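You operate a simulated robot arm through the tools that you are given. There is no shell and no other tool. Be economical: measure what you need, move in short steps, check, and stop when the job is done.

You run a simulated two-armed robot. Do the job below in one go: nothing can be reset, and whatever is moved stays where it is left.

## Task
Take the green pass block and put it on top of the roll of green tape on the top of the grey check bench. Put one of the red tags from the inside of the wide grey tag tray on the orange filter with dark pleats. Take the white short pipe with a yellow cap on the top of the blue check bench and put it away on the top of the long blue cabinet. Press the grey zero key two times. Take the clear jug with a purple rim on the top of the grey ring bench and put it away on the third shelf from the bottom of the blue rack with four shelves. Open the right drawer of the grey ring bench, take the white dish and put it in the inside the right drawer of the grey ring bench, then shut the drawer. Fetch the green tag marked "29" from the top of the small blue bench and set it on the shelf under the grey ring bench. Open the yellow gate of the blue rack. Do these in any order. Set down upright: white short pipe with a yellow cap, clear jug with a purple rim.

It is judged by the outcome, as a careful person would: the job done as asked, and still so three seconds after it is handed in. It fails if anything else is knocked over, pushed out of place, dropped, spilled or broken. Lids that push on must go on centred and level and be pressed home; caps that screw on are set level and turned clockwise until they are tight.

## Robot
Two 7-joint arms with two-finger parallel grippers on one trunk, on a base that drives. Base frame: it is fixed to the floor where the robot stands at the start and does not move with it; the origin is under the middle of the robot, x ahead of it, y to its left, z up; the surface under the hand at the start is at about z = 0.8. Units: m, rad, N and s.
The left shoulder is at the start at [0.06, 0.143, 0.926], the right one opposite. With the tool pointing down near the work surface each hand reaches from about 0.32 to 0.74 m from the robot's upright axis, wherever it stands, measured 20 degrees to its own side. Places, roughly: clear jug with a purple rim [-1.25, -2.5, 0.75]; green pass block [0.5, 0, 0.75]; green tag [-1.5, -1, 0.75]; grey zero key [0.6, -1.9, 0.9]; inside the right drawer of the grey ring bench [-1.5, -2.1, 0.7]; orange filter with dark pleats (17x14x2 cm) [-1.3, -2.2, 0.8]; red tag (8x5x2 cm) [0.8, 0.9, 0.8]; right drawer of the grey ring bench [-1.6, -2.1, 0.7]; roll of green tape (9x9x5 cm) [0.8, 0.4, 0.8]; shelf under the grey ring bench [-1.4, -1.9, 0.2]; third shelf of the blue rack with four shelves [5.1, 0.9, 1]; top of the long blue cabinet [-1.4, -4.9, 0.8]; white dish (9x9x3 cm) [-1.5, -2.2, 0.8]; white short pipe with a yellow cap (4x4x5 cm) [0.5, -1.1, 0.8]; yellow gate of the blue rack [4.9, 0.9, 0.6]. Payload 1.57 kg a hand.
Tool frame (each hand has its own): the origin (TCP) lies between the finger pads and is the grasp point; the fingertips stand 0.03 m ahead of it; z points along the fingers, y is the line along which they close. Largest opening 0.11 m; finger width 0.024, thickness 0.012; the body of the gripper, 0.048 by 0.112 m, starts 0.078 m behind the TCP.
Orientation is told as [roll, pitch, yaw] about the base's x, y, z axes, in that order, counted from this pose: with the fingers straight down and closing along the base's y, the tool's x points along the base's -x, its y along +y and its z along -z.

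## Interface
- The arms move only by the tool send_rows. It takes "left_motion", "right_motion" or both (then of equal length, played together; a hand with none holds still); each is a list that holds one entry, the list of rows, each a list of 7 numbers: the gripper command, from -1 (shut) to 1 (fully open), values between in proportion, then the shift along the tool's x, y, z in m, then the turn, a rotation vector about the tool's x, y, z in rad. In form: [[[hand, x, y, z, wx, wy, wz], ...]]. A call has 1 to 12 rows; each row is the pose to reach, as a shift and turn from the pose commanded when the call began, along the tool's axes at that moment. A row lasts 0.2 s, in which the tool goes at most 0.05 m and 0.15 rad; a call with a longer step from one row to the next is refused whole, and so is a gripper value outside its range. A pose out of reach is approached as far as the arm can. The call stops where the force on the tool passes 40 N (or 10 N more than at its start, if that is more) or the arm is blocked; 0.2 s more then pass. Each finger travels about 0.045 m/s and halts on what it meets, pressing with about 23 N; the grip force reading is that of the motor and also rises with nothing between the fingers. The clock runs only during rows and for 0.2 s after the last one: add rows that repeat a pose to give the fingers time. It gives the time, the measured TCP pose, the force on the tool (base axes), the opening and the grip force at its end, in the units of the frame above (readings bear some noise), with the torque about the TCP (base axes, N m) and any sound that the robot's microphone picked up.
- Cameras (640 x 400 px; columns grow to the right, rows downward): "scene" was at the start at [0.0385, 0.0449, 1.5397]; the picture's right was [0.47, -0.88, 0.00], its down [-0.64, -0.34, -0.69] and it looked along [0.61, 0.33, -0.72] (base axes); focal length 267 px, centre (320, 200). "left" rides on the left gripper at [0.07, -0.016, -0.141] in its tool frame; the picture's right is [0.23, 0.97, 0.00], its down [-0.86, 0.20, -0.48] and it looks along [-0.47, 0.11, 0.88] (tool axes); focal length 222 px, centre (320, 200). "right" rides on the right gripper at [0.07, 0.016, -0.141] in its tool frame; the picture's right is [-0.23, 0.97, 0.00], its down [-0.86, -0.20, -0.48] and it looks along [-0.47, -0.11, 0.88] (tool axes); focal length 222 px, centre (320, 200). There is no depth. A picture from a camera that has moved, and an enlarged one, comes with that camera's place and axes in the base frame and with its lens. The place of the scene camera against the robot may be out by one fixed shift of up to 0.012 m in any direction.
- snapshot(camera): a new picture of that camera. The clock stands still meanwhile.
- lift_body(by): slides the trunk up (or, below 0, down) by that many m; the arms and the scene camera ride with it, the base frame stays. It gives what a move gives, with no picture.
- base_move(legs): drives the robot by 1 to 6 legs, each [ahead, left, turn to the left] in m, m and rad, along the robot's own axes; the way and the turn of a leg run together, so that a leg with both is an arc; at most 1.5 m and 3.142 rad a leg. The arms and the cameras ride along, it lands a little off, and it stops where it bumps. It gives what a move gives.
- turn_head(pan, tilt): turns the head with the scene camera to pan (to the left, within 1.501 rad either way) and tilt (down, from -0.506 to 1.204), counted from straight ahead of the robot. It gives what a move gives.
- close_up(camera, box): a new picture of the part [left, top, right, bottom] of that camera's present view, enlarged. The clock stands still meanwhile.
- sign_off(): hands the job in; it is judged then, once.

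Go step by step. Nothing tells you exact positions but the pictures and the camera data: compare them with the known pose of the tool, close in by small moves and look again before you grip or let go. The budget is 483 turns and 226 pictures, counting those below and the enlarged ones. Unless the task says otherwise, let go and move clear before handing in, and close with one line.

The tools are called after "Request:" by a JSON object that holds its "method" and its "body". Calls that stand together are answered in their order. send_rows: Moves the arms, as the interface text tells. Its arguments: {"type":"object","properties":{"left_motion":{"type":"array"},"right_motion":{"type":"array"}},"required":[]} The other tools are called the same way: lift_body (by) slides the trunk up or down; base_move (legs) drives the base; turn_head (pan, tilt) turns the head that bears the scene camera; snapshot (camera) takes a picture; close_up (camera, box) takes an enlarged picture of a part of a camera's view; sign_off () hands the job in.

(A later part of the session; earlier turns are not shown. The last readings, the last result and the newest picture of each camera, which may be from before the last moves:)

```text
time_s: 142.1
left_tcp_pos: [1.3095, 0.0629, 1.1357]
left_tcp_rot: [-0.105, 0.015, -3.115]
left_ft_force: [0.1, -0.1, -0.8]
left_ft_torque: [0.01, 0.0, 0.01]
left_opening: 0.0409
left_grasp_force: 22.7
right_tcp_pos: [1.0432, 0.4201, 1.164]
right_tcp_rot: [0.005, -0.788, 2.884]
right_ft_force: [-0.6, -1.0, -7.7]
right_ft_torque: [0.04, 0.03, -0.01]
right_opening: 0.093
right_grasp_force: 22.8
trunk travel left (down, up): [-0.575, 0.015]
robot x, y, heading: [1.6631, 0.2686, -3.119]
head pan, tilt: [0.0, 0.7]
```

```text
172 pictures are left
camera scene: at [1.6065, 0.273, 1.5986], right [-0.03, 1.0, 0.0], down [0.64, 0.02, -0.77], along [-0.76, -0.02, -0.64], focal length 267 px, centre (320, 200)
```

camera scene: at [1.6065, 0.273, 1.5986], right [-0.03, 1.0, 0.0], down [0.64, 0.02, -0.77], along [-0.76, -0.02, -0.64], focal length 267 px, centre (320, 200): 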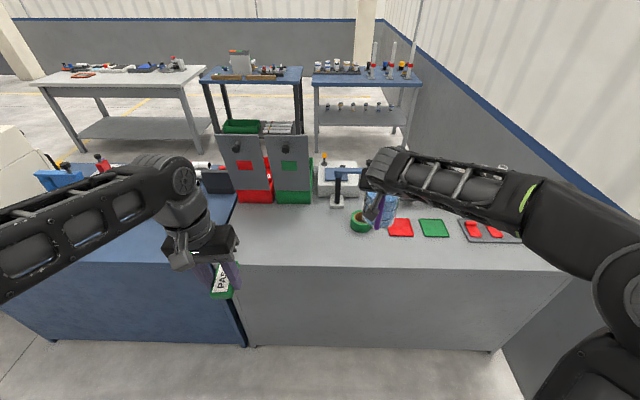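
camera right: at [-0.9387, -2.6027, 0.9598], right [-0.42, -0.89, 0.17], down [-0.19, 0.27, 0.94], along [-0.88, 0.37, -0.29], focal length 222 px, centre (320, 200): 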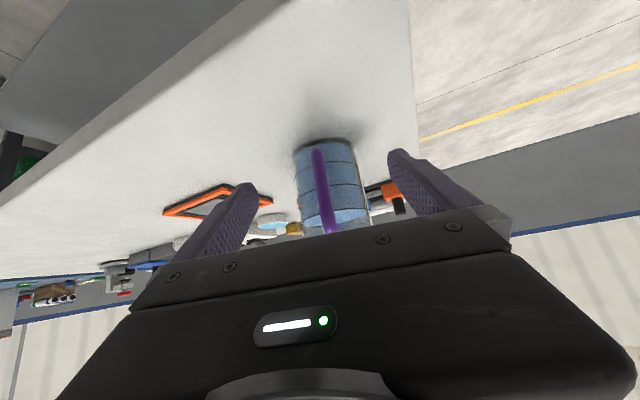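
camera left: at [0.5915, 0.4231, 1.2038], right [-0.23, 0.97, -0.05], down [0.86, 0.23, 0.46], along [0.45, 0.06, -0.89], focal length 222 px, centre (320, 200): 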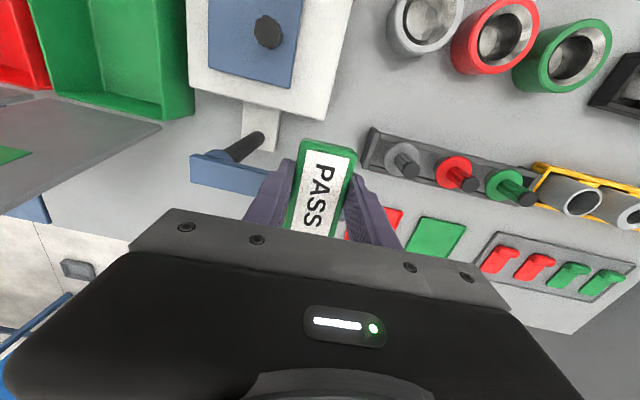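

The tape roll is visible. I'll shift right so the left arm faces it, and drive closer.

Request:
{"method": "base_move", "body": {"legs": [[0, -0.33, 0], [0.25, 0, 0]]}}

Request:
{"method": "snapshot", "body": {"camera": "scene"}}

Request:
{"method": "snapshot", "body": {"camera": "left"}}

```text
time_s: 145.7
left_tcp_pos: [1.0509, 0.3895, 1.1361]
left_tcp_rot: [-0.106, 0.018, -3.115]
left_ft_force: [0.4, 0.7, 0.7]
left_ft_torque: [0.02, -0.01, 0.05]
left_opening: 0.0411
left_grasp_force: 22.9
right_tcp_pos: [0.7875, 0.7469, 1.1634]
right_tcp_rot: [0.005, -0.788, 2.881]
right_ft_force: [-0.3, 0.4, -7.0]
right_ft_torque: [0.0, 0.03, -0.03]
right_opening: 0.093
right_grasp_force: 22.8
trunk travel left (down, up): [-0.575, 0.015]
robot x, y, heading: [1.408, 0.5925, -3.119]
head pan, tilt: [0.0, 0.7]
```

```text
171 pictures are left
camera scene: at [1.3479, 0.5984, 1.5985], right [-0.02, 1.0, 0.0], down [0.65, 0.02, -0.76], along [-0.76, -0.02, -0.65], focal length 267 px, centre (320, 200)
```

scene: 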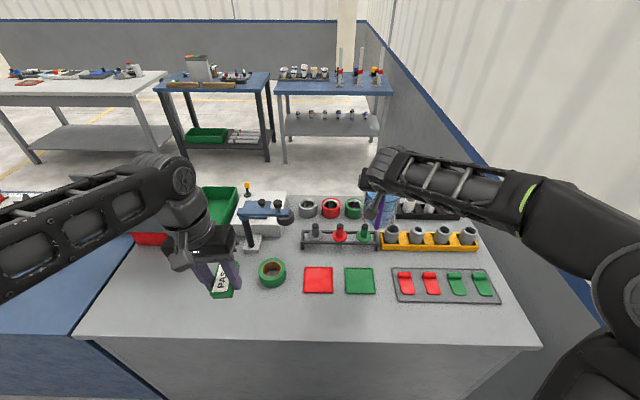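

```text
170 pictures are left
camera left: at [1.1165, 0.3917, 1.2785], right [0.26, -0.96, -0.1], down [-0.86, -0.27, 0.44], along [-0.45, -0.03, -0.89], focal length 222 px, centre (320, 200)
```

left: 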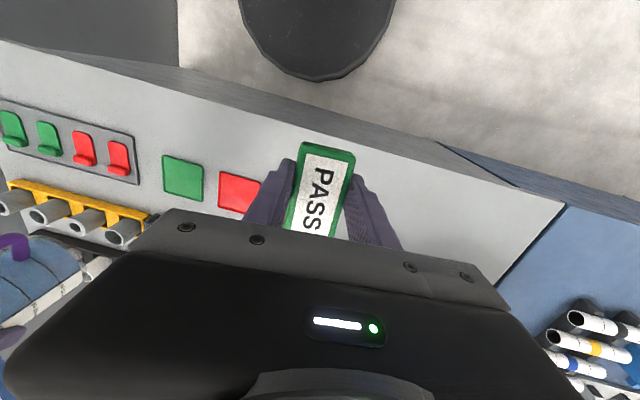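

Request:
{"method": "close_up", "body": {"camera": "scene", "box": [200, 190, 360, 290]}}

Request:
{"method": "close_up", "body": {"camera": "scene", "box": [370, 240, 530, 340]}}

```text
4.00 times, centred on (280, 240) of scene
camera zoom: at [1.3479, 0.5984, 1.5985], right [-0.02, 1.0, 0.0], down [0.65, 0.02, -0.76], along [-0.76, -0.02, -0.65], focal length 1069 px, centre (480, 40)
```

zoom: 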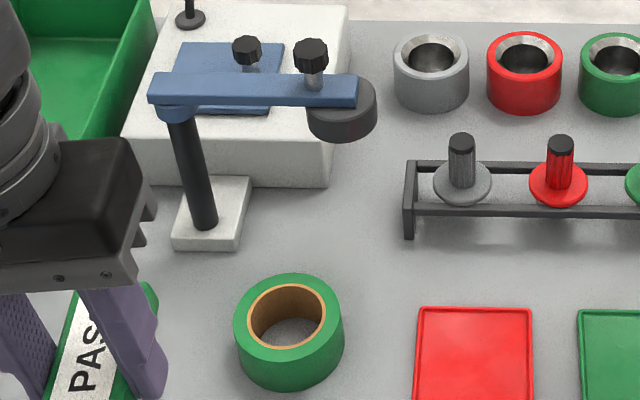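

```text
4.00 times, centred on (450, 290) of scene
camera zoom: at [1.3479, 0.5984, 1.5985], right [-0.02, 1.0, 0.0], down [0.65, 0.02, -0.76], along [-0.76, -0.02, -0.65], focal length 1069 px, centre (-200, -160)
```

zoom: 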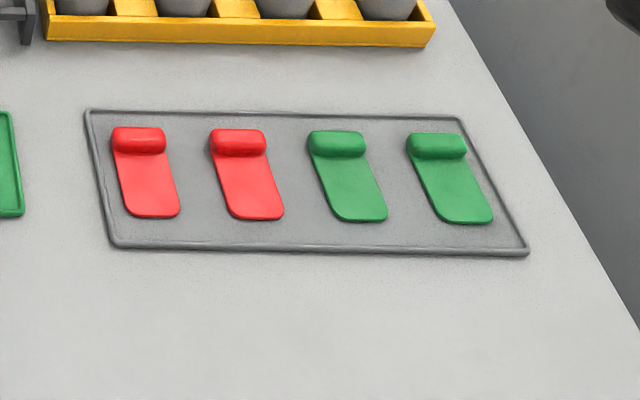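

Tape top centre works out at (0.821, 0.423, 0.83). I'll level the left hand, then carry the block over it.

Request:
{"method": "send_rows", "body": {"left_motion": [[[-1, 0, 0, 0, -0.05, -0.008, 0], [-1, 0, 0, 0, -0.105, -0.016, 0]]]}}

Request:
{"method": "send_rows", "body": {"left_motion": [[[-1, -0.02, -0.004, 0.005, 0, 0, 0], [-1, -0.05, -0.009, 0.01, 0, 0, 0], [-1, -0.08, -0.014, 0.02, 0, 0, 0], [-1, -0.11, -0.02, 0.03, 0, 0, 0], [-1, -0.14, -0.025, 0.05, 0, 0, 0], [-1, -0.17, -0.03, 0.07, 0, 0, 0], [-1, -0.2, -0.035, 0.09, 0, 0, 0], [-1, -0.229, -0.04, 0.11, 0, 0, 0], [-1, -0.229, -0.04, 0.14, 0, 0, 0], [-1, -0.229, -0.04, 0.17, 0, 0, 0], [-1, -0.229, -0.04, 0.19, 0, 0, 0]]]}}

Request:
{"method": "close_up", "body": {"camera": "scene", "box": [200, 190, 360, 290]}}

Request:
{"method": "snapshot", "body": {"camera": "left"}}

```text
time_s: 146.3
left_tcp_pos: [1.0518, 0.3889, 1.1368]
left_tcp_rot: [-0.001, 0.0, -3.114]
left_ft_force: [0.1, 0.0, 0.4]
left_ft_torque: [0.02, -0.01, -0.01]
left_opening: 0.0412
left_grasp_force: 23.3
right_tcp_pos: [0.7872, 0.7477, 1.163]
right_tcp_rot: [0.005, -0.79, 2.88]
right_ft_force: [0.7, -0.1, -7.1]
right_ft_torque: [0.01, 0.03, -0.02]
right_opening: 0.0928
right_grasp_force: 22.7
trunk travel left (down, up): [-0.575, 0.015]
robot x, y, heading: [1.4069, 0.5973, -3.118]
head pan, tilt: [0.0, 0.7]
```

```text
time_s: 148.7
left_tcp_pos: [0.8218, 0.4228, 0.9471]
left_tcp_rot: [-0.001, 0.0, -3.114]
left_ft_force: [-0.2, 0.1, -0.8]
left_ft_torque: [0.03, 0.0, -0.03]
left_opening: 0.041
left_grasp_force: 23.1
right_tcp_pos: [0.7863, 0.7475, 1.1628]
right_tcp_rot: [0.006, -0.79, 2.882]
right_ft_force: [-1.8, 0.5, -6.4]
right_ft_torque: [0.0, 0.03, 0.01]
right_opening: 0.093
right_grasp_force: 23.3
trunk travel left (down, up): [-0.575, 0.015]
robot x, y, heading: [1.4083, 0.591, -3.118]
head pan, tilt: [0.0, 0.7]
```

```text
4.00 times, centred on (280, 240) of scene
camera zoom: at [1.3492, 0.5984, 1.5985], right [-0.02, 1.0, 0.0], down [0.64, 0.02, -0.76], along [-0.76, -0.02, -0.64], focal length 1069 px, centre (480, 40)
```

zoom: 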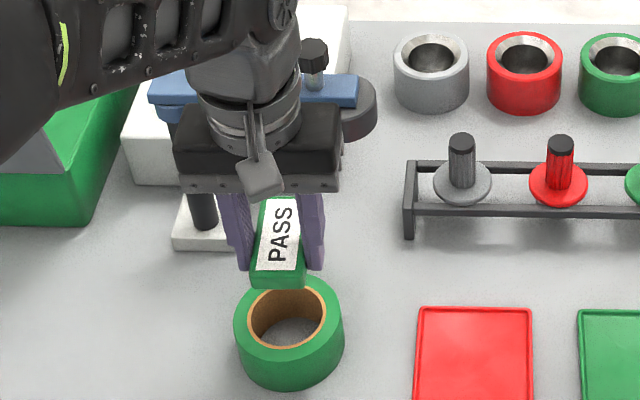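

```text
166 pictures are left
camera left: at [0.8899, 0.4408, 1.0866], right [0.25, -0.97, 0.0], down [-0.85, -0.22, 0.48], along [-0.46, -0.12, -0.88], focal length 222 px, centre (320, 200)
```

left: 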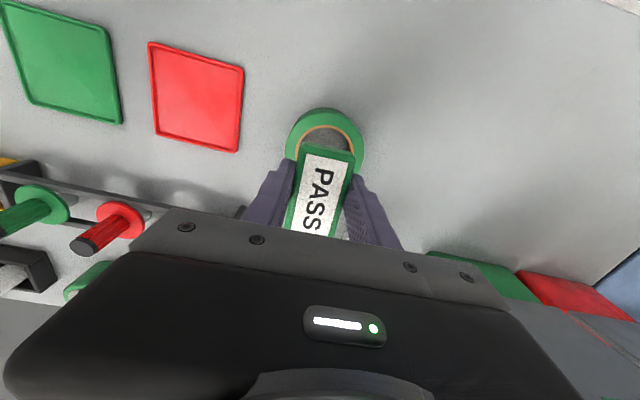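

The tape is under the block (centre ≈ (0.823, 0.419)). Lowering slowly to contact.

Request:
{"method": "send_rows", "body": {"left_motion": [[[-1, 0, 0.003, 0.02, 0, 0, 0], [-1, 0, 0.003, 0.045, 0, 0, 0], [-1, 0, 0.003, 0.065, 0, 0, 0], [-1, 0, 0.003, 0.074, 0, 0, 0], [-1, 0, 0.003, 0.078, 0, 0, 0]]]}}

Request:
{"method": "close_up", "body": {"camera": "scene", "box": [220, 220, 320, 290]}}

```text
time_s: 149.9
left_tcp_pos: [0.8214, 0.4194, 0.8751]
left_tcp_rot: [0.0, -0.009, -3.114]
left_ft_force: [4.1, -4.3, 41.2]
left_ft_torque: [-0.3, -0.72, -0.05]
left_opening: 0.0413
left_grasp_force: 22.7
right_tcp_pos: [0.7901, 0.7473, 1.1664]
right_tcp_rot: [0.008, -0.791, 2.883]
right_ft_force: [-0.3, -0.3, -6.7]
right_ft_torque: [0.03, 0.06, -0.01]
right_opening: 0.0929
right_grasp_force: 23.6
trunk travel left (down, up): [-0.575, 0.015]
robot x, y, heading: [1.4065, 0.5912, -3.116]
head pan, tilt: [0.0, 0.7]
```

```text
5.71 times, centred on (270, 255) of scene
camera zoom: at [1.3537, 0.5991, 1.5995], right [-0.02, 1.0, 0.0], down [0.64, 0.02, -0.77], along [-0.77, -0.02, -0.64], focal length 1527 px, centre (606, -114)
```

zoom: 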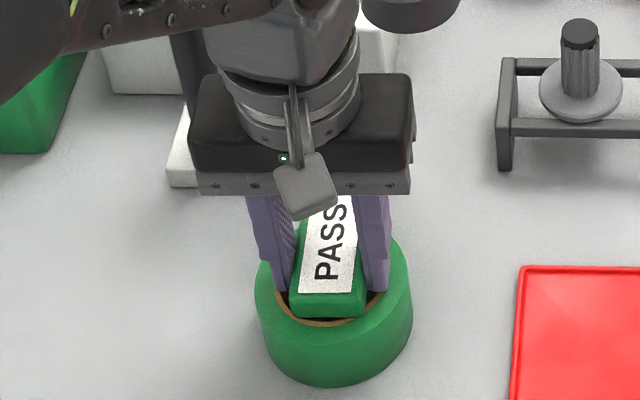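

The block's near end falls short of the ring: it needs shifting about 12 mm toward the robot. Lifting a little, shifting, and looking again.

Request:
{"method": "send_rows", "body": {"left_motion": [[[-1, 0, 0, -0.008, 0, 0, 0], [-1, 0, 0, -0.015, 0, 0, 0], [-1, 0.006, 0, -0.015, 0, 0, 0], [-1, 0.013, 0, -0.015, 0, 0, 0], [-1, 0.013, 0, -0.015, 0, 0, 0]]]}}

Request:
{"method": "close_up", "body": {"camera": "scene", "box": [220, 225, 340, 300]}}

Request:
{"method": "close_up", "body": {"camera": "left", "box": [220, 80, 420, 205]}}

```text
time_s: 151.1
left_tcp_pos: [0.8349, 0.4195, 0.8825]
left_tcp_rot: [-0.002, 0.0, -3.115]
left_ft_force: [-0.9, -0.5, -0.8]
left_ft_torque: [0.02, -0.01, 0.01]
left_opening: 0.0416
left_grasp_force: 23.2
right_tcp_pos: [0.7856, 0.7488, 1.1637]
right_tcp_rot: [0.003, -0.789, 2.881]
right_ft_force: [0.8, 0.7, -6.0]
right_ft_torque: [0.0, 0.02, 0.01]
right_opening: 0.093
right_grasp_force: 22.6
trunk travel left (down, up): [-0.575, 0.015]
robot x, y, heading: [1.4084, 0.5942, -3.114]
head pan, tilt: [0.0, 0.7]
```

```text
5.33 times, centred on (280, 262) of scene
camera zoom: at [1.349, 0.5985, 1.5985], right [-0.02, 1.0, 0.0], down [0.64, 0.02, -0.76], along [-0.76, -0.02, -0.64], focal length 1425 px, centre (533, -133)
```

zoom: 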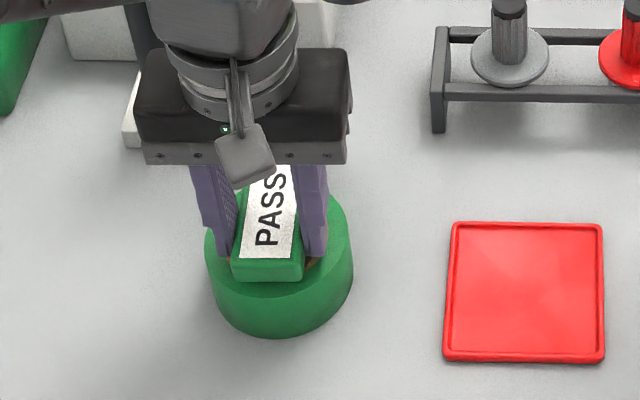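

```text
3.20 times, centred on (320, 142) of left
camera zoom: at [0.9028, 0.4377, 1.0235], right [0.25, -0.97, 0.0], down [-0.85, -0.22, 0.48], along [-0.46, -0.12, -0.88], focal length 711 px, centre (320, 384)
```

zoom: 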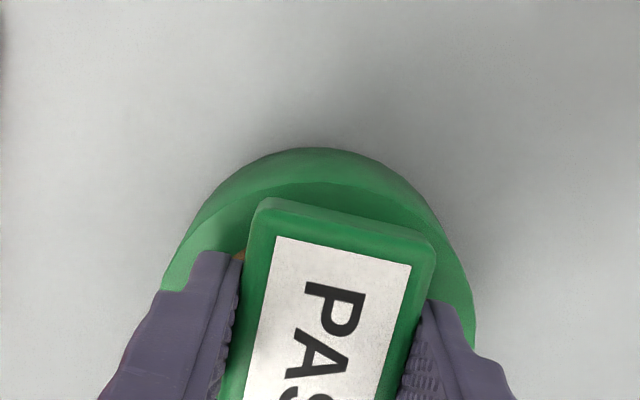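

Now the block overlaps both sides of the ring. Lowering to contact and releasing.

Request:
{"method": "send_rows", "body": {"left_motion": [[[-1, 0, 0, 0.003, 0, 0, 0], [-1, 0, 0, 0.005, 0, 0, 0], [-1, 0, 0, 0.0065, 0, 0, 0], [-0.2, 0, 0, 0.0065, 0, 0, 0], [-0.1, 0, 0, 0.0065, 0, 0, 0], [0, 0, 0, 0.0065, 0, 0, 0], [0.2, 0, 0, 0.0065, 0, 0, 0]]]}}

Request:
{"method": "close_up", "body": {"camera": "scene", "box": [220, 225, 340, 300]}}

Request:
{"method": "close_up", "body": {"camera": "left", "box": [220, 80, 420, 205]}}

```text
time_s: 152.7
left_tcp_pos: [0.8354, 0.4202, 0.877]
left_tcp_rot: [0.0, -0.001, -3.114]
left_ft_force: [-0.3, -0.9, 0.0]
left_ft_torque: [0.02, 0.02, -0.02]
left_opening: 0.0657
left_grasp_force: 0.0
right_tcp_pos: [0.7865, 0.7476, 1.1632]
right_tcp_rot: [0.006, -0.788, 2.881]
right_ft_force: [0.8, -0.1, -7.7]
right_ft_torque: [0.01, 0.05, 0.0]
right_opening: 0.0931
right_grasp_force: 22.5
trunk travel left (down, up): [-0.575, 0.015]
robot x, y, heading: [1.408, 0.5933, -3.119]
head pan, tilt: [0.0, 0.7]
```

```text
5.33 times, centred on (280, 262) of scene
camera zoom: at [1.3492, 0.5985, 1.5985], right [-0.02, 1.0, 0.0], down [0.64, 0.02, -0.76], along [-0.76, -0.02, -0.64], focal length 1425 px, centre (533, -133)
```

zoom: 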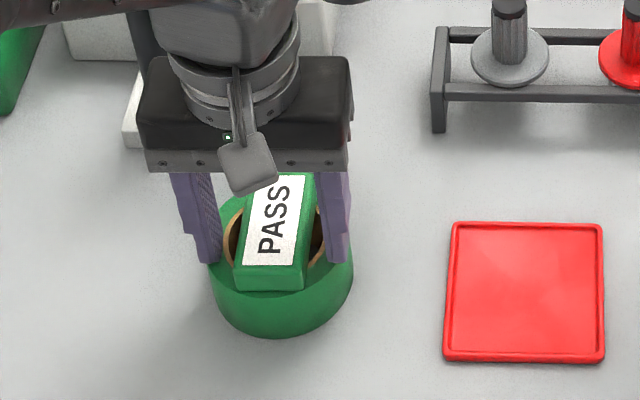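

```text
3.20 times, centred on (320, 142) of left
camera zoom: at [0.9028, 0.4379, 1.0169], right [0.25, -0.97, 0.0], down [-0.85, -0.22, 0.48], along [-0.46, -0.12, -0.88], focal length 711 px, centre (320, 384)
```

zoom: 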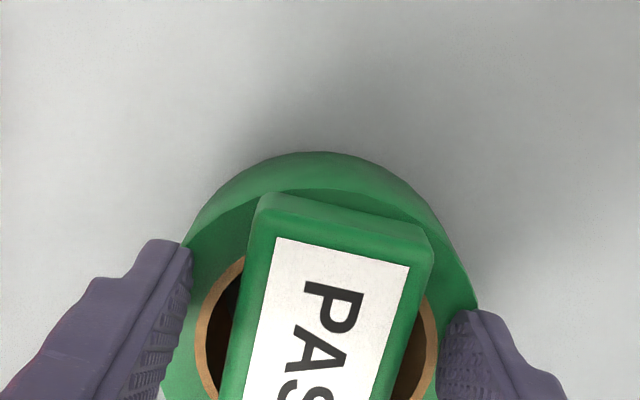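

Released; the block appears to rest across the ring. I'll open fully, lift straight up and check.

Request:
{"method": "send_rows", "body": {"left_motion": [[[0.3, 0, 0, -0.01, 0, 0, 0], [0.3, 0, 0, -0.03, 0, 0, 0], [0.3, 0, 0, -0.06, 0, 0, 0], [0.3, 0, 0, -0.1, 0, 0, 0], [0.3, 0.03, 0, -0.12, 0, 0, 0], [0.3, 0.07, 0, -0.13, 0, 0, 0], [0.3, 0.11, 0, -0.13, 0, 0, 0]]]}}

Request:
{"method": "close_up", "body": {"camera": "scene", "box": [220, 225, 340, 300]}}

Request:
{"method": "close_up", "body": {"camera": "left", "box": [160, 80, 480, 280]}}

```text
time_s: 154.3
left_tcp_pos: [0.9459, 0.4215, 1.0076]
left_tcp_rot: [0.001, 0.0, -3.116]
left_ft_force: [-0.8, 0.9, 0.1]
left_ft_torque: [-0.03, 0.03, -0.01]
left_opening: 0.0716
left_grasp_force: 0.0
right_tcp_pos: [0.7875, 0.748, 1.1639]
right_tcp_rot: [0.005, -0.791, 2.881]
right_ft_force: [0.4, 0.1, -6.2]
right_ft_torque: [0.02, 0.04, -0.01]
right_opening: 0.0932
right_grasp_force: 23.1
trunk travel left (down, up): [-0.575, 0.015]
robot x, y, heading: [1.4067, 0.5912, -3.119]
head pan, tilt: [0.0, 0.7]
```

```text
5.33 times, centred on (280, 262) of scene
camera zoom: at [1.3504, 0.5983, 1.5986], right [-0.02, 1.0, 0.0], down [0.64, 0.02, -0.77], along [-0.76, -0.02, -0.64], focal length 1425 px, centre (533, -133)
```

zoom: 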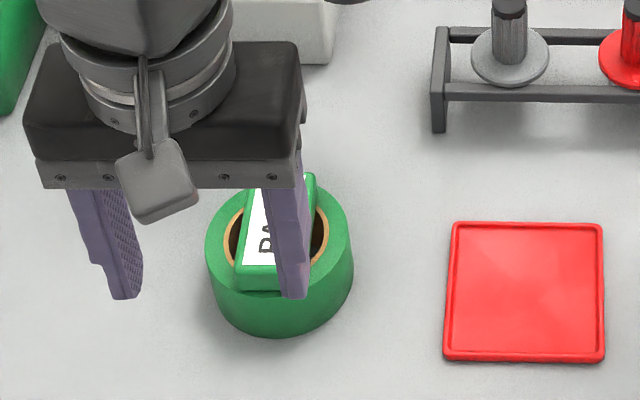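

```text
2.00 times, centred on (320, 180) of left
camera zoom: at [1.0138, 0.4398, 1.1478], right [0.25, -0.97, 0.0], down [-0.85, -0.22, 0.48], along [-0.46, -0.12, -0.88], focal length 444 px, centre (320, 240)
```

zoom: 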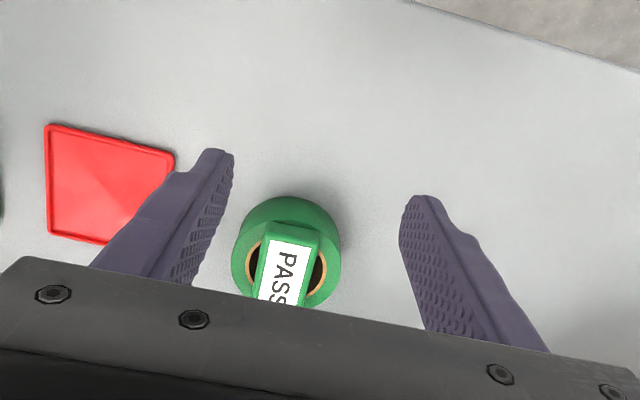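

The block rests properly on the tape roll. Next I take the jug to the rack: back off and drive down the aisle around the gauge bench.

Request:
{"method": "send_rows", "body": {"left_motion": [[[0.3, 0.03, 0, -0.03, 0, 0, 0], [0.3, 0.06, 0, -0.06, 0, 0, 0], [0.3, 0.09, 0, -0.09, 0, 0, 0]]]}}

Request:
{"method": "base_move", "body": {"legs": [[-0.33, 0, 0], [0, 0, 1.55], [1.3, 0, 0], [1.3, 0, 0], [1.25, 0, 0]]}}

Request:
{"method": "base_move", "body": {"legs": [[0, 0, 1.571]]}}

Request:
{"method": "turn_head", "body": {"pan": 0.35, "tilt": 0.3}}

Request:
{"method": "snapshot", "body": {"camera": "scene"}}

```text
time_s: 155.1
left_tcp_pos: [1.0369, 0.4253, 1.099]
left_tcp_rot: [0.001, -0.002, -3.112]
left_ft_force: [0.2, -0.1, 0.2]
left_ft_torque: [0.01, 0.02, 0.01]
left_opening: 0.0716
left_grasp_force: 0.1
right_tcp_pos: [0.7879, 0.7469, 1.1641]
right_tcp_rot: [0.006, -0.79, 2.883]
right_ft_force: [0.2, -0.3, -7.5]
right_ft_torque: [0.03, 0.04, -0.02]
right_opening: 0.0931
right_grasp_force: 23.0
trunk travel left (down, up): [-0.575, 0.015]
robot x, y, heading: [1.4065, 0.5937, -3.116]
head pan, tilt: [0.0, 0.7]
```

```text
time_s: 179.2
left_tcp_pos: [1.886, -3.6224, 1.0989]
left_tcp_rot: [-0.001, 0.0, -1.57]
left_ft_force: [0.3, -0.3, 0.8]
left_ft_torque: [0.02, -0.03, -0.01]
left_opening: 0.0717
left_grasp_force: 0.1
right_tcp_pos: [1.5565, -3.8595, 1.163]
right_tcp_rot: [0.004, -0.788, -1.859]
right_ft_force: [-0.2, -1.5, -7.5]
right_ft_torque: [-0.03, 0.01, 0.0]
right_opening: 0.0927
right_grasp_force: 22.6
trunk travel left (down, up): [-0.575, 0.015]
robot x, y, heading: [1.7234, -3.2438, -1.575]
head pan, tilt: [0.0, 0.7]
```

```text
time_s: 183.4
left_tcp_pos: [2.1052, -3.0871, 1.0997]
left_tcp_rot: [0.0, 0.001, -0.003]
left_ft_force: [-0.5, -0.4, -0.1]
left_ft_torque: [-0.01, -0.02, 0.01]
left_opening: 0.0717
left_grasp_force: 0.0
right_tcp_pos: [2.3432, -3.4178, 1.1631]
right_tcp_rot: [0.005, -0.789, -0.292]
right_ft_force: [0.1, -0.3, -7.4]
right_ft_torque: [-0.04, -0.05, -0.01]
right_opening: 0.0929
right_grasp_force: 22.8
trunk travel left (down, up): [-0.575, 0.015]
robot x, y, heading: [1.7277, -3.2447, -0.008]
head pan, tilt: [0.0, 0.7]
```

```text
time_s: 184.3
left_tcp_pos: [2.1053, -3.0879, 1.0977]
left_tcp_rot: [0.0, 0.0, -0.002]
left_ft_force: [-0.4, 0.1, -1.2]
left_ft_torque: [-0.03, 0.02, -0.01]
left_opening: 0.0715
left_grasp_force: 0.0
right_tcp_pos: [2.3423, -3.4179, 1.1645]
right_tcp_rot: [0.006, -0.789, -0.292]
right_ft_force: [-0.8, -0.9, -6.6]
right_ft_torque: [-0.02, -0.02, 0.0]
right_opening: 0.0928
right_grasp_force: 23.4
trunk travel left (down, up): [-0.575, 0.015]
robot x, y, heading: [1.7266, -3.2398, -0.003]
head pan, tilt: [0.351, 0.3]
```

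```text
158 pictures are left
camera scene: at [1.784, -3.206, 1.6346], right [0.34, -0.94, 0.0], down [-0.28, -0.1, -0.95], along [0.9, 0.32, -0.3], focal length 267 px, centre (320, 200)
```

scene: 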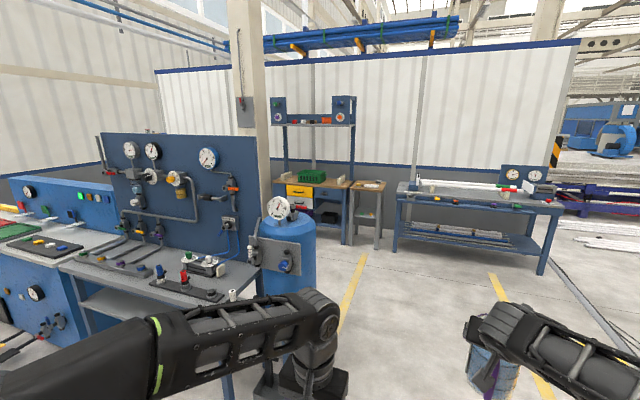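

There's a walkway behind the gauge bench leading to the rack. Driving on.

Request:
{"method": "base_move", "body": {"legs": [[0.3, -0.2, 0], [1.0, 0, 0], [0.95, 0, 0], [0, 0, 1.571]]}}

Request:
{"method": "turn_head", "body": {"pan": 0.0, "tilt": 0.35}}

Request:
{"method": "snapshot", "body": {"camera": "scene"}}

```text
time_s: 199.7
left_tcp_pos: [3.8199, -3.0898, 1.0976]
left_tcp_rot: [0.001, 0.0, 1.56]
left_ft_force: [0.0, -0.6, 0.5]
left_ft_torque: [0.03, 0.02, -0.02]
left_opening: 0.0714
left_grasp_force: 0.1
right_tcp_pos: [4.1529, -2.8549, 1.1628]
right_tcp_rot: [0.004, -0.789, 1.273]
right_ft_force: [-0.4, -0.8, -6.8]
right_ft_torque: [-0.01, -0.02, -0.01]
right_opening: 0.0929
right_grasp_force: 22.7
trunk travel left (down, up): [-0.575, 0.015]
robot x, y, heading: [3.973, -3.4698, 1.556]
head pan, tilt: [0.351, 0.3]
```

```text
time_s: 200.6
left_tcp_pos: [3.8203, -3.0889, 1.0998]
left_tcp_rot: [0.001, -0.001, 1.562]
left_ft_force: [-0.6, -0.8, -0.5]
left_ft_torque: [0.02, -0.03, 0.01]
left_opening: 0.0713
left_grasp_force: 0.1
right_tcp_pos: [4.1514, -2.8543, 1.1634]
right_tcp_rot: [0.005, -0.789, 1.273]
right_ft_force: [-0.2, -0.2, -7.1]
right_ft_torque: [0.01, -0.01, 0.0]
right_opening: 0.0931
right_grasp_force: 23.3
trunk travel left (down, up): [-0.575, 0.015]
robot x, y, heading: [3.9729, -3.4657, 1.562]
head pan, tilt: [0.0, 0.351]
```

```text
157 pictures are left
camera scene: at [3.973, -3.3982, 1.6299], right [1.0, -0.01, 0.0], down [0.0, -0.34, -0.94], along [0.01, 0.94, -0.34], focal length 267 px, centre (320, 200)
```

scene: 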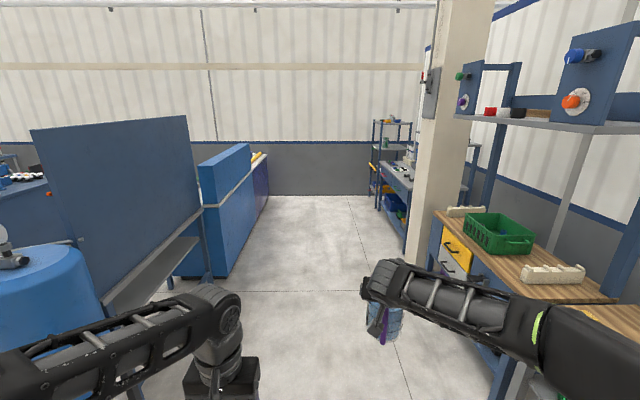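

The rack is at the end on the right. Driving up the walkway.

Request:
{"method": "base_move", "body": {"legs": [[1.3, 0.05, 0], [1.3, 0.05, 0], [1.1, 0, 0]]}}

Request:
{"method": "turn_head", "body": {"pan": -0.7, "tilt": 0.35}}

Request:
{"method": "snapshot", "body": {"camera": "scene"}}

```text
time_s: 218.4
left_tcp_pos: [3.8022, 0.6009, 1.099]
left_tcp_rot: [0.001, 0.0, 1.552]
left_ft_force: [-0.1, 0.6, 0.1]
left_ft_torque: [0.0, 0.0, -0.03]
left_opening: 0.0712
left_grasp_force: 0.1
right_tcp_pos: [4.1385, 0.8321, 1.1625]
right_tcp_rot: [0.004, -0.789, 1.264]
right_ft_force: [0.2, 0.1, -7.4]
right_ft_torque: [0.04, 0.05, -0.01]
right_opening: 0.093
right_grasp_force: 23.1
trunk travel left (down, up): [-0.575, 0.015]
robot x, y, heading: [3.9534, 0.2192, 1.547]
head pan, tilt: [0.0, 0.351]
```

```text
time_s: 219.5
left_tcp_pos: [3.803, 0.6011, 1.0982]
left_tcp_rot: [0.0, 0.0, 1.554]
left_ft_force: [0.8, 0.0, -0.1]
left_ft_torque: [0.01, -0.01, 0.0]
left_opening: 0.0714
left_grasp_force: 0.1
right_tcp_pos: [4.1369, 0.8319, 1.1634]
right_tcp_rot: [0.005, -0.79, 1.265]
right_ft_force: [-0.3, 0.0, -7.6]
right_ft_torque: [0.0, -0.01, -0.02]
right_opening: 0.0931
right_grasp_force: 23.0
trunk travel left (down, up): [-0.575, 0.015]
robot x, y, heading: [3.9498, 0.2225, 1.55]
head pan, tilt: [-0.7, 0.351]
```

```text
156 pictures are left
camera scene: at [4.0127, 0.2674, 1.6299], right [0.75, -0.66, 0.0], down [-0.23, -0.26, -0.94], along [0.62, 0.7, -0.34], focal length 267 px, centre (320, 200)
```

scene: 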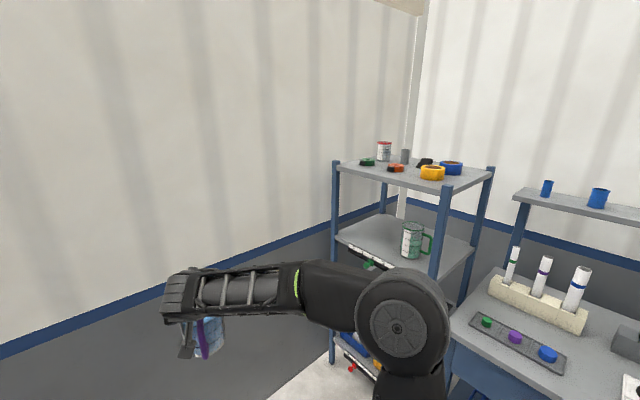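

The third shelf holds a green jug with free room. I'll turn to face the rack.

Request:
{"method": "base_move", "body": {"legs": [[0, 0.2, 0], [0, 0, -1.55]]}}

Request:
{"method": "turn_head", "body": {"pan": 0.3, "tilt": 0.4}}

Request:
{"method": "snapshot", "body": {"camera": "scene"}}

```text
time_s: 224.9
left_tcp_pos: [4.1311, 0.3833, 1.098]
left_tcp_rot: [0.0, -0.001, 0.0]
left_ft_force: [-1.1, -0.3, 0.4]
left_ft_torque: [-0.01, -0.03, 0.0]
left_opening: 0.0716
left_grasp_force: 0.0
right_tcp_pos: [4.3693, 0.0515, 1.1639]
right_tcp_rot: [0.004, -0.788, -0.289]
right_ft_force: [0.1, -0.2, -7.1]
right_ft_torque: [-0.01, 0.0, 0.0]
right_opening: 0.0929
right_grasp_force: 22.7
trunk travel left (down, up): [-0.575, 0.015]
robot x, y, heading: [3.7507, 0.2247, -0.003]
head pan, tilt: [-0.7, 0.351]
```

```text
time_s: 226.1
left_tcp_pos: [4.1312, 0.3825, 1.0987]
left_tcp_rot: [0.0, -0.001, -0.003]
left_ft_force: [0.6, 0.4, -0.3]
left_ft_torque: [0.02, 0.02, -0.04]
left_opening: 0.0713
left_grasp_force: 0.1
right_tcp_pos: [4.3692, 0.0525, 1.1647]
right_tcp_rot: [0.006, -0.786, -0.289]
right_ft_force: [0.0, -0.8, -8.2]
right_ft_torque: [0.04, -0.01, 0.0]
right_opening: 0.093
right_grasp_force: 22.3
trunk travel left (down, up): [-0.575, 0.015]
robot x, y, heading: [3.7519, 0.2235, -0.006]
head pan, tilt: [0.3, 0.4]
```

```text
155 pictures are left
camera scene: at [3.8116, 0.2585, 1.6254], right [0.29, -0.96, 0.0], down [-0.37, -0.11, -0.92], along [0.88, 0.27, -0.39], focal length 267 px, centre (320, 200)
```

scene: 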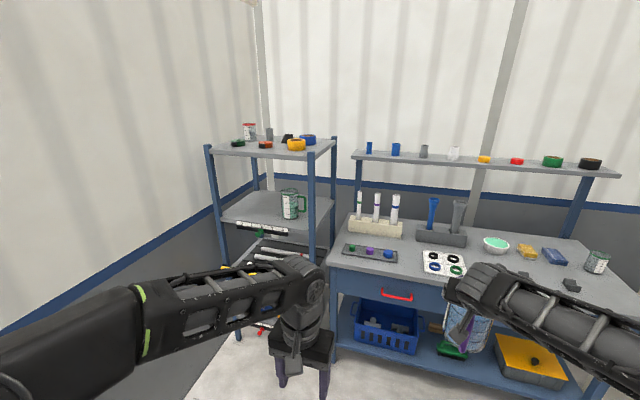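

Request:
{"method": "close_up", "body": {"camera": "scene", "box": [190, 110, 350, 210]}}

Request:
{"method": "close_up", "body": {"camera": "scene", "box": [190, 180, 350, 280]}}

```text
4.00 times, centred on (270, 160) of scene
camera zoom: at [3.8116, 0.2585, 1.6254], right [0.29, -0.96, 0.0], down [-0.37, -0.11, -0.92], along [0.88, 0.27, -0.39], focal length 1069 px, centre (520, 360)
```

zoom: 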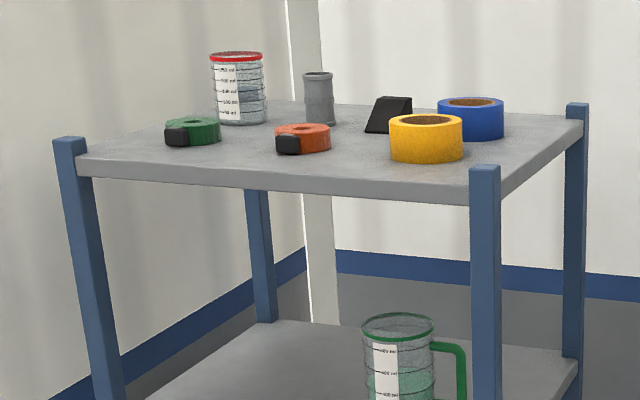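

```text
4.00 times, centred on (270, 230) of scene
camera zoom: at [3.8116, 0.2585, 1.6254], right [0.29, -0.96, 0.0], down [-0.37, -0.11, -0.92], along [0.88, 0.27, -0.39], focal length 1069 px, centre (520, 80)
```

zoom: 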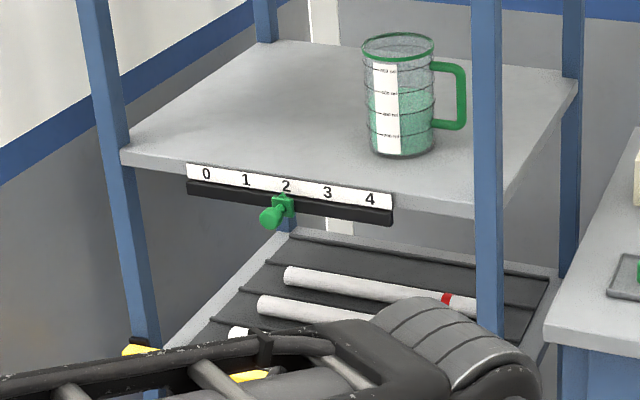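

Third shelf: front edge x≈4.84, y 0.63–1.12, z≈1.0; green jug on the right half at y≈0.77. I'll set my jug in the free left-front part (4.915, 0.985), approaching at an angle to stay clear of the wall.

Request:
{"method": "lift_body", "body": {"by": 0.014}}

Request:
{"method": "base_move", "body": {"legs": [[0.31, 0, 0], [0, 0.475, 0], [0, 0, 0.6]]}}

Request:
{"method": "turn_head", "body": {"pan": -0.2, "tilt": 0.55}}

Request:
{"method": "snapshot", "body": {"camera": "scene"}}

```text
time_s: 226.8
left_tcp_pos: [4.1314, 0.3831, 1.1114]
left_tcp_rot: [0.0, 0.001, -0.002]
left_ft_force: [-0.4, -0.4, -0.1]
left_ft_torque: [0.02, 0.0, -0.01]
left_opening: 0.0718
left_grasp_force: 0.1
right_tcp_pos: [4.3699, 0.053, 1.1773]
right_tcp_rot: [0.007, -0.787, -0.292]
right_ft_force: [0.7, -0.8, -7.2]
right_ft_torque: [-0.01, -0.01, 0.0]
right_opening: 0.093
right_grasp_force: 23.1
trunk travel left (down, up): [-0.589, 0.001]
robot x, y, heading: [3.754, 0.2243, -0.009]
head pan, tilt: [0.3, 0.4]
```

```text
time_s: 232.9
left_tcp_pos: [4.2898, 1.044, 1.1124]
left_tcp_rot: [0.0, 0.001, 0.599]
left_ft_force: [-0.8, 0.0, -0.1]
left_ft_torque: [-0.01, -0.03, -0.03]
left_opening: 0.0713
left_grasp_force: 0.1
right_tcp_pos: [4.6723, 0.9049, 1.1767]
right_tcp_rot: [0.005, -0.788, 0.31]
right_ft_force: [-0.2, 0.4, -7.0]
right_ft_torque: [-0.01, -0.03, 0.01]
right_opening: 0.0932
right_grasp_force: 23.2
trunk travel left (down, up): [-0.589, 0.001]
robot x, y, heading: [4.0667, 0.6974, 0.594]
head pan, tilt: [0.3, 0.4]
```

```text
time_s: 233.8
left_tcp_pos: [4.2897, 1.0438, 1.1119]
left_tcp_rot: [0.0, 0.002, 0.599]
left_ft_force: [0.1, 0.9, -0.6]
left_ft_torque: [0.02, -0.02, -0.03]
left_opening: 0.0717
left_grasp_force: 0.1
right_tcp_pos: [4.6725, 0.9049, 1.1777]
right_tcp_rot: [0.006, -0.787, 0.311]
right_ft_force: [-0.1, 0.4, -7.8]
right_ft_torque: [0.03, -0.01, 0.02]
right_opening: 0.0929
right_grasp_force: 23.8
trunk travel left (down, up): [-0.589, 0.001]
robot x, y, heading: [4.0664, 0.6996, 0.595]
head pan, tilt: [-0.201, 0.55]
```

```text
152 pictures are left
camera scene: at [4.1232, 0.7253, 1.6257], right [0.38, -0.92, 0.0], down [-0.48, -0.2, -0.85], along [0.79, 0.33, -0.52], focal length 267 px, centre (320, 200)
```

scene: 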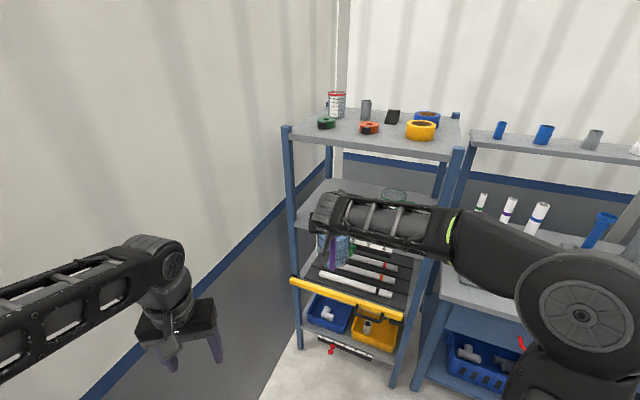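

Request:
{"method": "close_up", "body": {"camera": "scene", "box": [270, 160, 470, 285]}}

Request:
{"method": "snapshot", "body": {"camera": "right"}}

```text
3.20 times, centred on (370, 222) of scene
camera zoom: at [4.1232, 0.7253, 1.6257], right [0.38, -0.92, 0.0], down [-0.48, -0.2, -0.85], along [0.79, 0.33, -0.52], focal length 855 px, centre (160, 128)
```

zoom: 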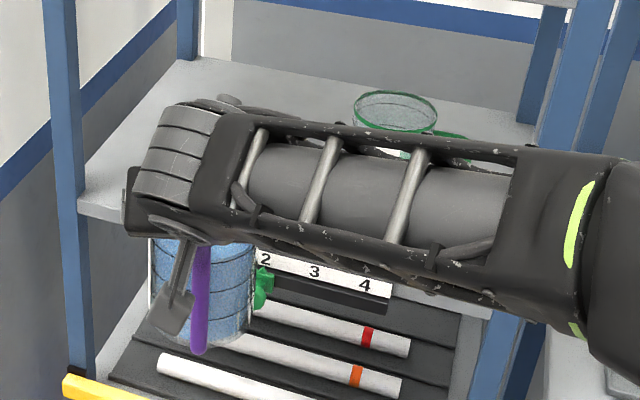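

```text
150 pictures are left
camera right: at [4.5238, 0.8744, 1.2273], right [-0.15, 0.98, 0.16], down [0.31, -0.11, 0.94], along [0.94, 0.19, -0.29], focal length 222 px, centre (320, 200)
```

right: 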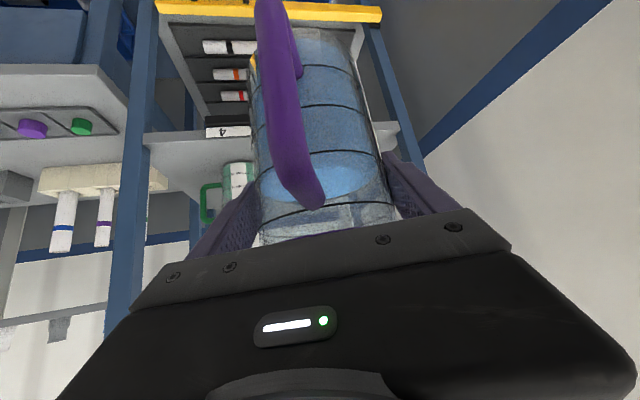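

Triangulation gives the shelf at z≈0.965, front edge x≈4.885. I'll lower a bit and drive in most of the way along the approach line.

Request:
{"method": "lift_body", "body": {"by": -0.04}}

Request:
{"method": "base_move", "body": {"legs": [[0.192, -0.056, 0]]}}

Request:
{"method": "turn_head", "body": {"pan": -0.25, "tilt": 0.7}}

Request:
{"method": "snapshot", "body": {"camera": "scene"}}

Request:
{"method": "snapshot", "body": {"camera": "right"}}

```text
time_s: 234.7
left_tcp_pos: [4.2888, 1.0437, 1.0733]
left_tcp_rot: [0.0, 0.0, 0.598]
left_ft_force: [-0.2, -0.3, -0.3]
left_ft_torque: [-0.01, -0.01, -0.01]
left_opening: 0.0714
left_grasp_force: 0.1
right_tcp_pos: [4.6725, 0.9051, 1.1376]
right_tcp_rot: [0.004, -0.788, 0.31]
right_ft_force: [-0.1, -0.4, -6.4]
right_ft_torque: [0.02, 0.0, 0.04]
right_opening: 0.0931
right_grasp_force: 23.1
trunk travel left (down, up): [-0.549, 0.041]
robot x, y, heading: [4.0693, 0.7012, 0.596]
head pan, tilt: [-0.201, 0.55]
```

```text
time_s: 236.3
left_tcp_pos: [4.4802, 1.1054, 1.0718]
left_tcp_rot: [0.0, 0.003, 0.6]
left_ft_force: [0.1, 0.6, -0.5]
left_ft_torque: [-0.04, 0.01, -0.03]
left_opening: 0.0714
left_grasp_force: 0.2
right_tcp_pos: [4.8639, 0.9674, 1.1361]
right_tcp_rot: [0.005, -0.787, 0.312]
right_ft_force: [0.6, -0.8, -8.0]
right_ft_torque: [0.02, -0.01, -0.02]
right_opening: 0.0927
right_grasp_force: 22.9
trunk travel left (down, up): [-0.549, 0.041]
robot x, y, heading: [4.2582, 0.7637, 0.599]
head pan, tilt: [-0.201, 0.55]
```

```text
time_s: 237.0
left_tcp_pos: [4.479, 1.1056, 1.0721]
left_tcp_rot: [-0.001, 0.001, 0.601]
left_ft_force: [0.5, -0.3, -0.2]
left_ft_torque: [-0.04, 0.07, -0.01]
left_opening: 0.0716
left_grasp_force: 0.0
right_tcp_pos: [4.8636, 0.9674, 1.1362]
right_tcp_rot: [0.004, -0.787, 0.313]
right_ft_force: [0.3, 0.2, -7.1]
right_ft_torque: [-0.01, -0.03, 0.03]
right_opening: 0.0927
right_grasp_force: 22.7
trunk travel left (down, up): [-0.549, 0.041]
robot x, y, heading: [4.2548, 0.7635, 0.594]
head pan, tilt: [-0.25, 0.7]
```

```text
149 pictures are left
camera scene: at [4.3102, 0.7805, 1.5726], right [0.34, -0.94, 0.0], down [-0.61, -0.22, -0.77], along [0.72, 0.26, -0.64], focal length 267 px, centre (320, 200)
```

scene: 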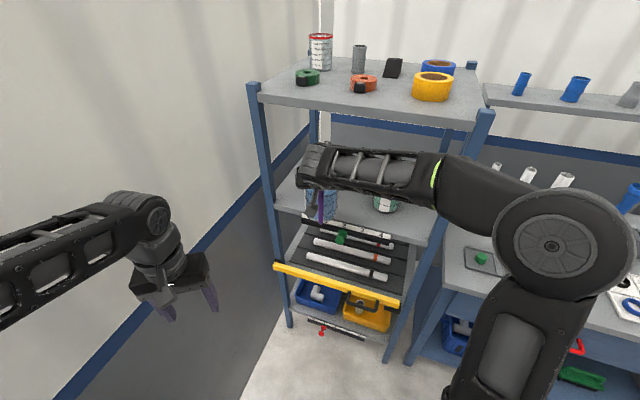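

```text
148 pictures are left
camera right: at [4.7134, 0.9361, 1.1872], right [-0.15, 0.97, 0.16], down [0.31, -0.11, 0.94], along [0.94, 0.19, -0.29], focal length 222 px, centre (320, 200)
```

right: 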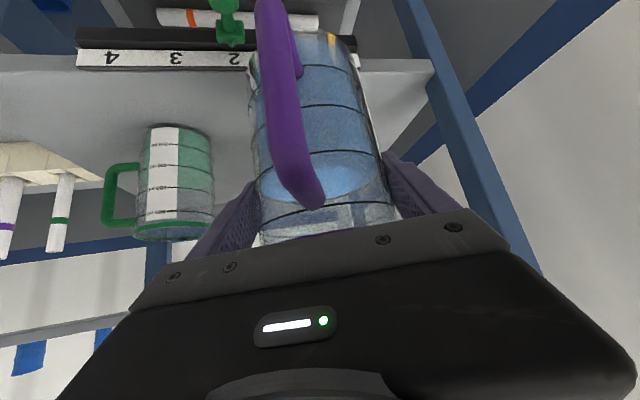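

Shelf corner confirmed at about (4.91, 1.155, 0.96). Moving the jug in over the shelf.

Request:
{"method": "send_rows", "body": {"right_motion": [[[-1, -0.0106, -0.001, 0.0107, 0, 0, 0], [-1, -0.0246, -0.003, 0.0248, 0, 0, 0], [-1, -0.0387, -0.005, 0.039, 0, 0, 0], [-1, -0.0528, -0.007, 0.0532, 0, 0, 0], [-1, -0.0634, -0.009, 0.0639, 0, 0, 0], [-1, -0.067, -0.009, 0.0676, 0, 0, 0]]]}}

Request:
{"method": "snapshot", "body": {"camera": "right"}}

Request:
{"method": "close_up", "body": {"camera": "scene", "box": [250, 90, 450, 215]}}

```text
time_s: 238.4
left_tcp_pos: [4.4798, 1.1054, 1.0715]
left_tcp_rot: [0.0, 0.001, 0.601]
left_ft_force: [-0.2, -1.0, 0.5]
left_ft_torque: [0.02, 0.0, 0.03]
left_opening: 0.0714
left_grasp_force: 0.0
right_tcp_pos: [4.9569, 0.9888, 1.1368]
right_tcp_rot: [0.005, -0.788, 0.312]
right_ft_force: [-0.2, 0.1, -7.6]
right_ft_torque: [0.04, -0.02, -0.02]
right_opening: 0.093
right_grasp_force: 22.5
trunk travel left (down, up): [-0.549, 0.041]
robot x, y, heading: [4.2543, 0.7634, 0.591]
head pan, tilt: [-0.25, 0.7]
```

```text
147 pictures are left
camera right: at [4.8073, 0.9573, 1.187], right [-0.15, 0.97, 0.16], down [0.31, -0.11, 0.94], along [0.94, 0.19, -0.29], focal length 222 px, centre (320, 200)
```

right: 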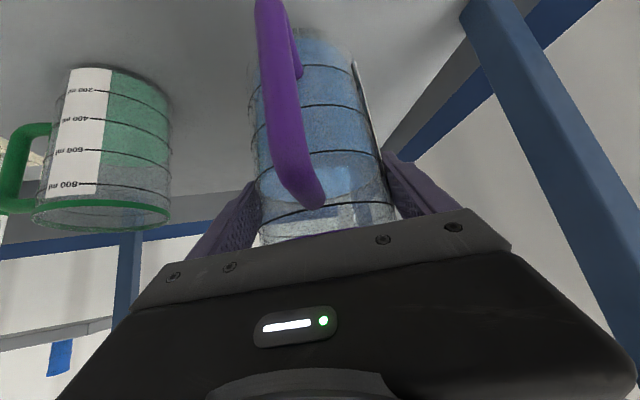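

```text
3.20 times, centred on (350, 152) of scene
camera zoom: at [4.3105, 0.7807, 1.5725], right [0.34, -0.94, 0.0], down [-0.61, -0.22, -0.76], along [0.72, 0.26, -0.64], focal length 855 px, centre (224, 352)
```

zoom: 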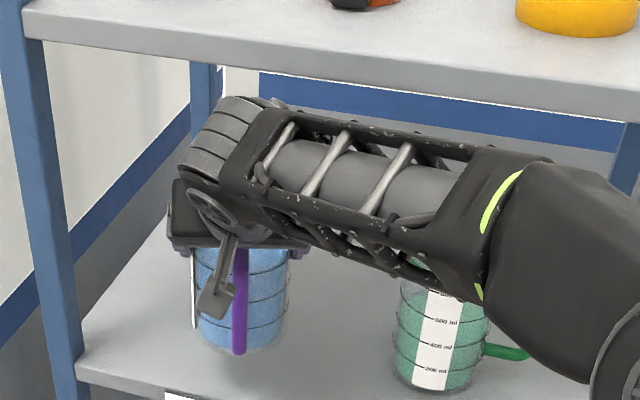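

Good clearance to both the posts and the green jug. Lowering gradually.

Request:
{"method": "send_rows", "body": {"right_motion": [[[-1, 0.007, 0, 0.007, 0, 0, 0], [-1, 0.0142, 0, 0.0141, 0, 0, 0], [-1, 0.0213, 0, 0.0211, 0, 0, 0], [-1, 0.0266, 0, 0.0264, 0, 0, 0], [-1, 0.0284, 0, 0.0282, 0, 0, 0]]]}}

Request:
{"method": "close_up", "body": {"camera": "scene", "box": [270, 150, 430, 250]}}

```text
time_s: 239.6
left_tcp_pos: [4.4803, 1.1053, 1.0727]
left_tcp_rot: [0.001, 0.002, 0.599]
left_ft_force: [0.3, 0.0, 0.5]
left_ft_torque: [0.01, -0.02, 0.01]
left_opening: 0.0713
left_grasp_force: 0.2
right_tcp_pos: [4.9566, 0.9878, 1.096]
right_tcp_rot: [0.006, -0.788, 0.313]
right_ft_force: [0.0, -0.7, -6.7]
right_ft_torque: [0.0, 0.01, 0.01]
right_opening: 0.0929
right_grasp_force: 23.3
trunk travel left (down, up): [-0.549, 0.041]
robot x, y, heading: [4.2558, 0.7617, 0.594]
head pan, tilt: [-0.25, 0.7]
```

```text
4.00 times, centred on (350, 200) of scene
camera zoom: at [4.3105, 0.7807, 1.5725], right [0.34, -0.94, 0.0], down [-0.61, -0.22, -0.76], along [0.72, 0.26, -0.64], focal length 1069 px, centre (200, 200)
```

zoom: 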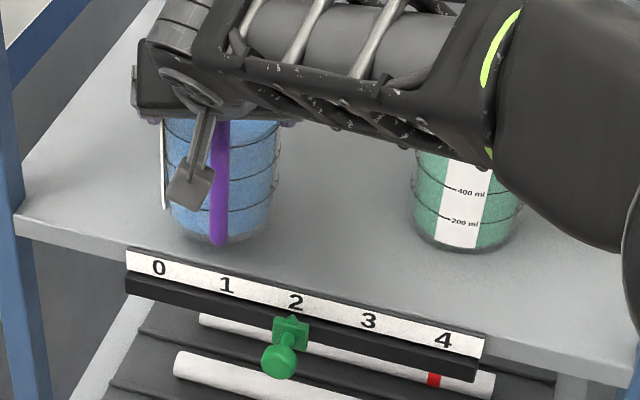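

Almost down. Continuing in 2–3 mm steps, watching the force.

Request:
{"method": "send_rows", "body": {"right_motion": [[[-1, 0.0021, 0, 0.0021, 0, 0, 0], [-1, 0.0043, 0, 0.0042, 0, 0, 0], [-1, 0.0057, 0, 0.0056, 0, 0, 0]]]}}

Request:
{"method": "send_rows", "body": {"right_motion": [[[-1, 0.0014, 0, 0.0014, 0, 0, 0], [-1, 0.0028, 0, 0.0028, 0, 0, 0]]]}}

```text
time_s: 240.4
left_tcp_pos: [4.479, 1.1039, 1.073]
left_tcp_rot: [0.0, 0.001, 0.6]
left_ft_force: [-0.2, 0.1, 1.3]
left_ft_torque: [-0.02, -0.01, 0.02]
left_opening: 0.0713
left_grasp_force: 0.1
right_tcp_pos: [4.9541, 0.9895, 1.0881]
right_tcp_rot: [0.004, -0.787, 0.311]
right_ft_force: [0.1, -0.4, -6.7]
right_ft_torque: [-0.01, -0.02, 0.0]
right_opening: 0.0928
right_grasp_force: 23.2
trunk travel left (down, up): [-0.549, 0.041]
robot x, y, heading: [4.2599, 0.7642, 0.592]
head pan, tilt: [-0.25, 0.7]
```

```text
time_s: 241.0
left_tcp_pos: [4.4795, 1.1048, 1.0726]
left_tcp_rot: [0.0, 0.0, 0.6]
left_ft_force: [0.1, -0.2, -0.6]
left_ft_torque: [0.01, 0.0, 0.01]
left_opening: 0.0715
left_grasp_force: 0.1
right_tcp_pos: [4.9549, 0.9879, 1.0838]
right_tcp_rot: [0.005, -0.788, 0.313]
right_ft_force: [-0.1, -0.6, -6.3]
right_ft_torque: [-0.01, 0.0, -0.01]
right_opening: 0.093
right_grasp_force: 22.9
trunk travel left (down, up): [-0.549, 0.041]
robot x, y, heading: [4.2544, 0.7614, 0.596]
head pan, tilt: [-0.25, 0.7]
```

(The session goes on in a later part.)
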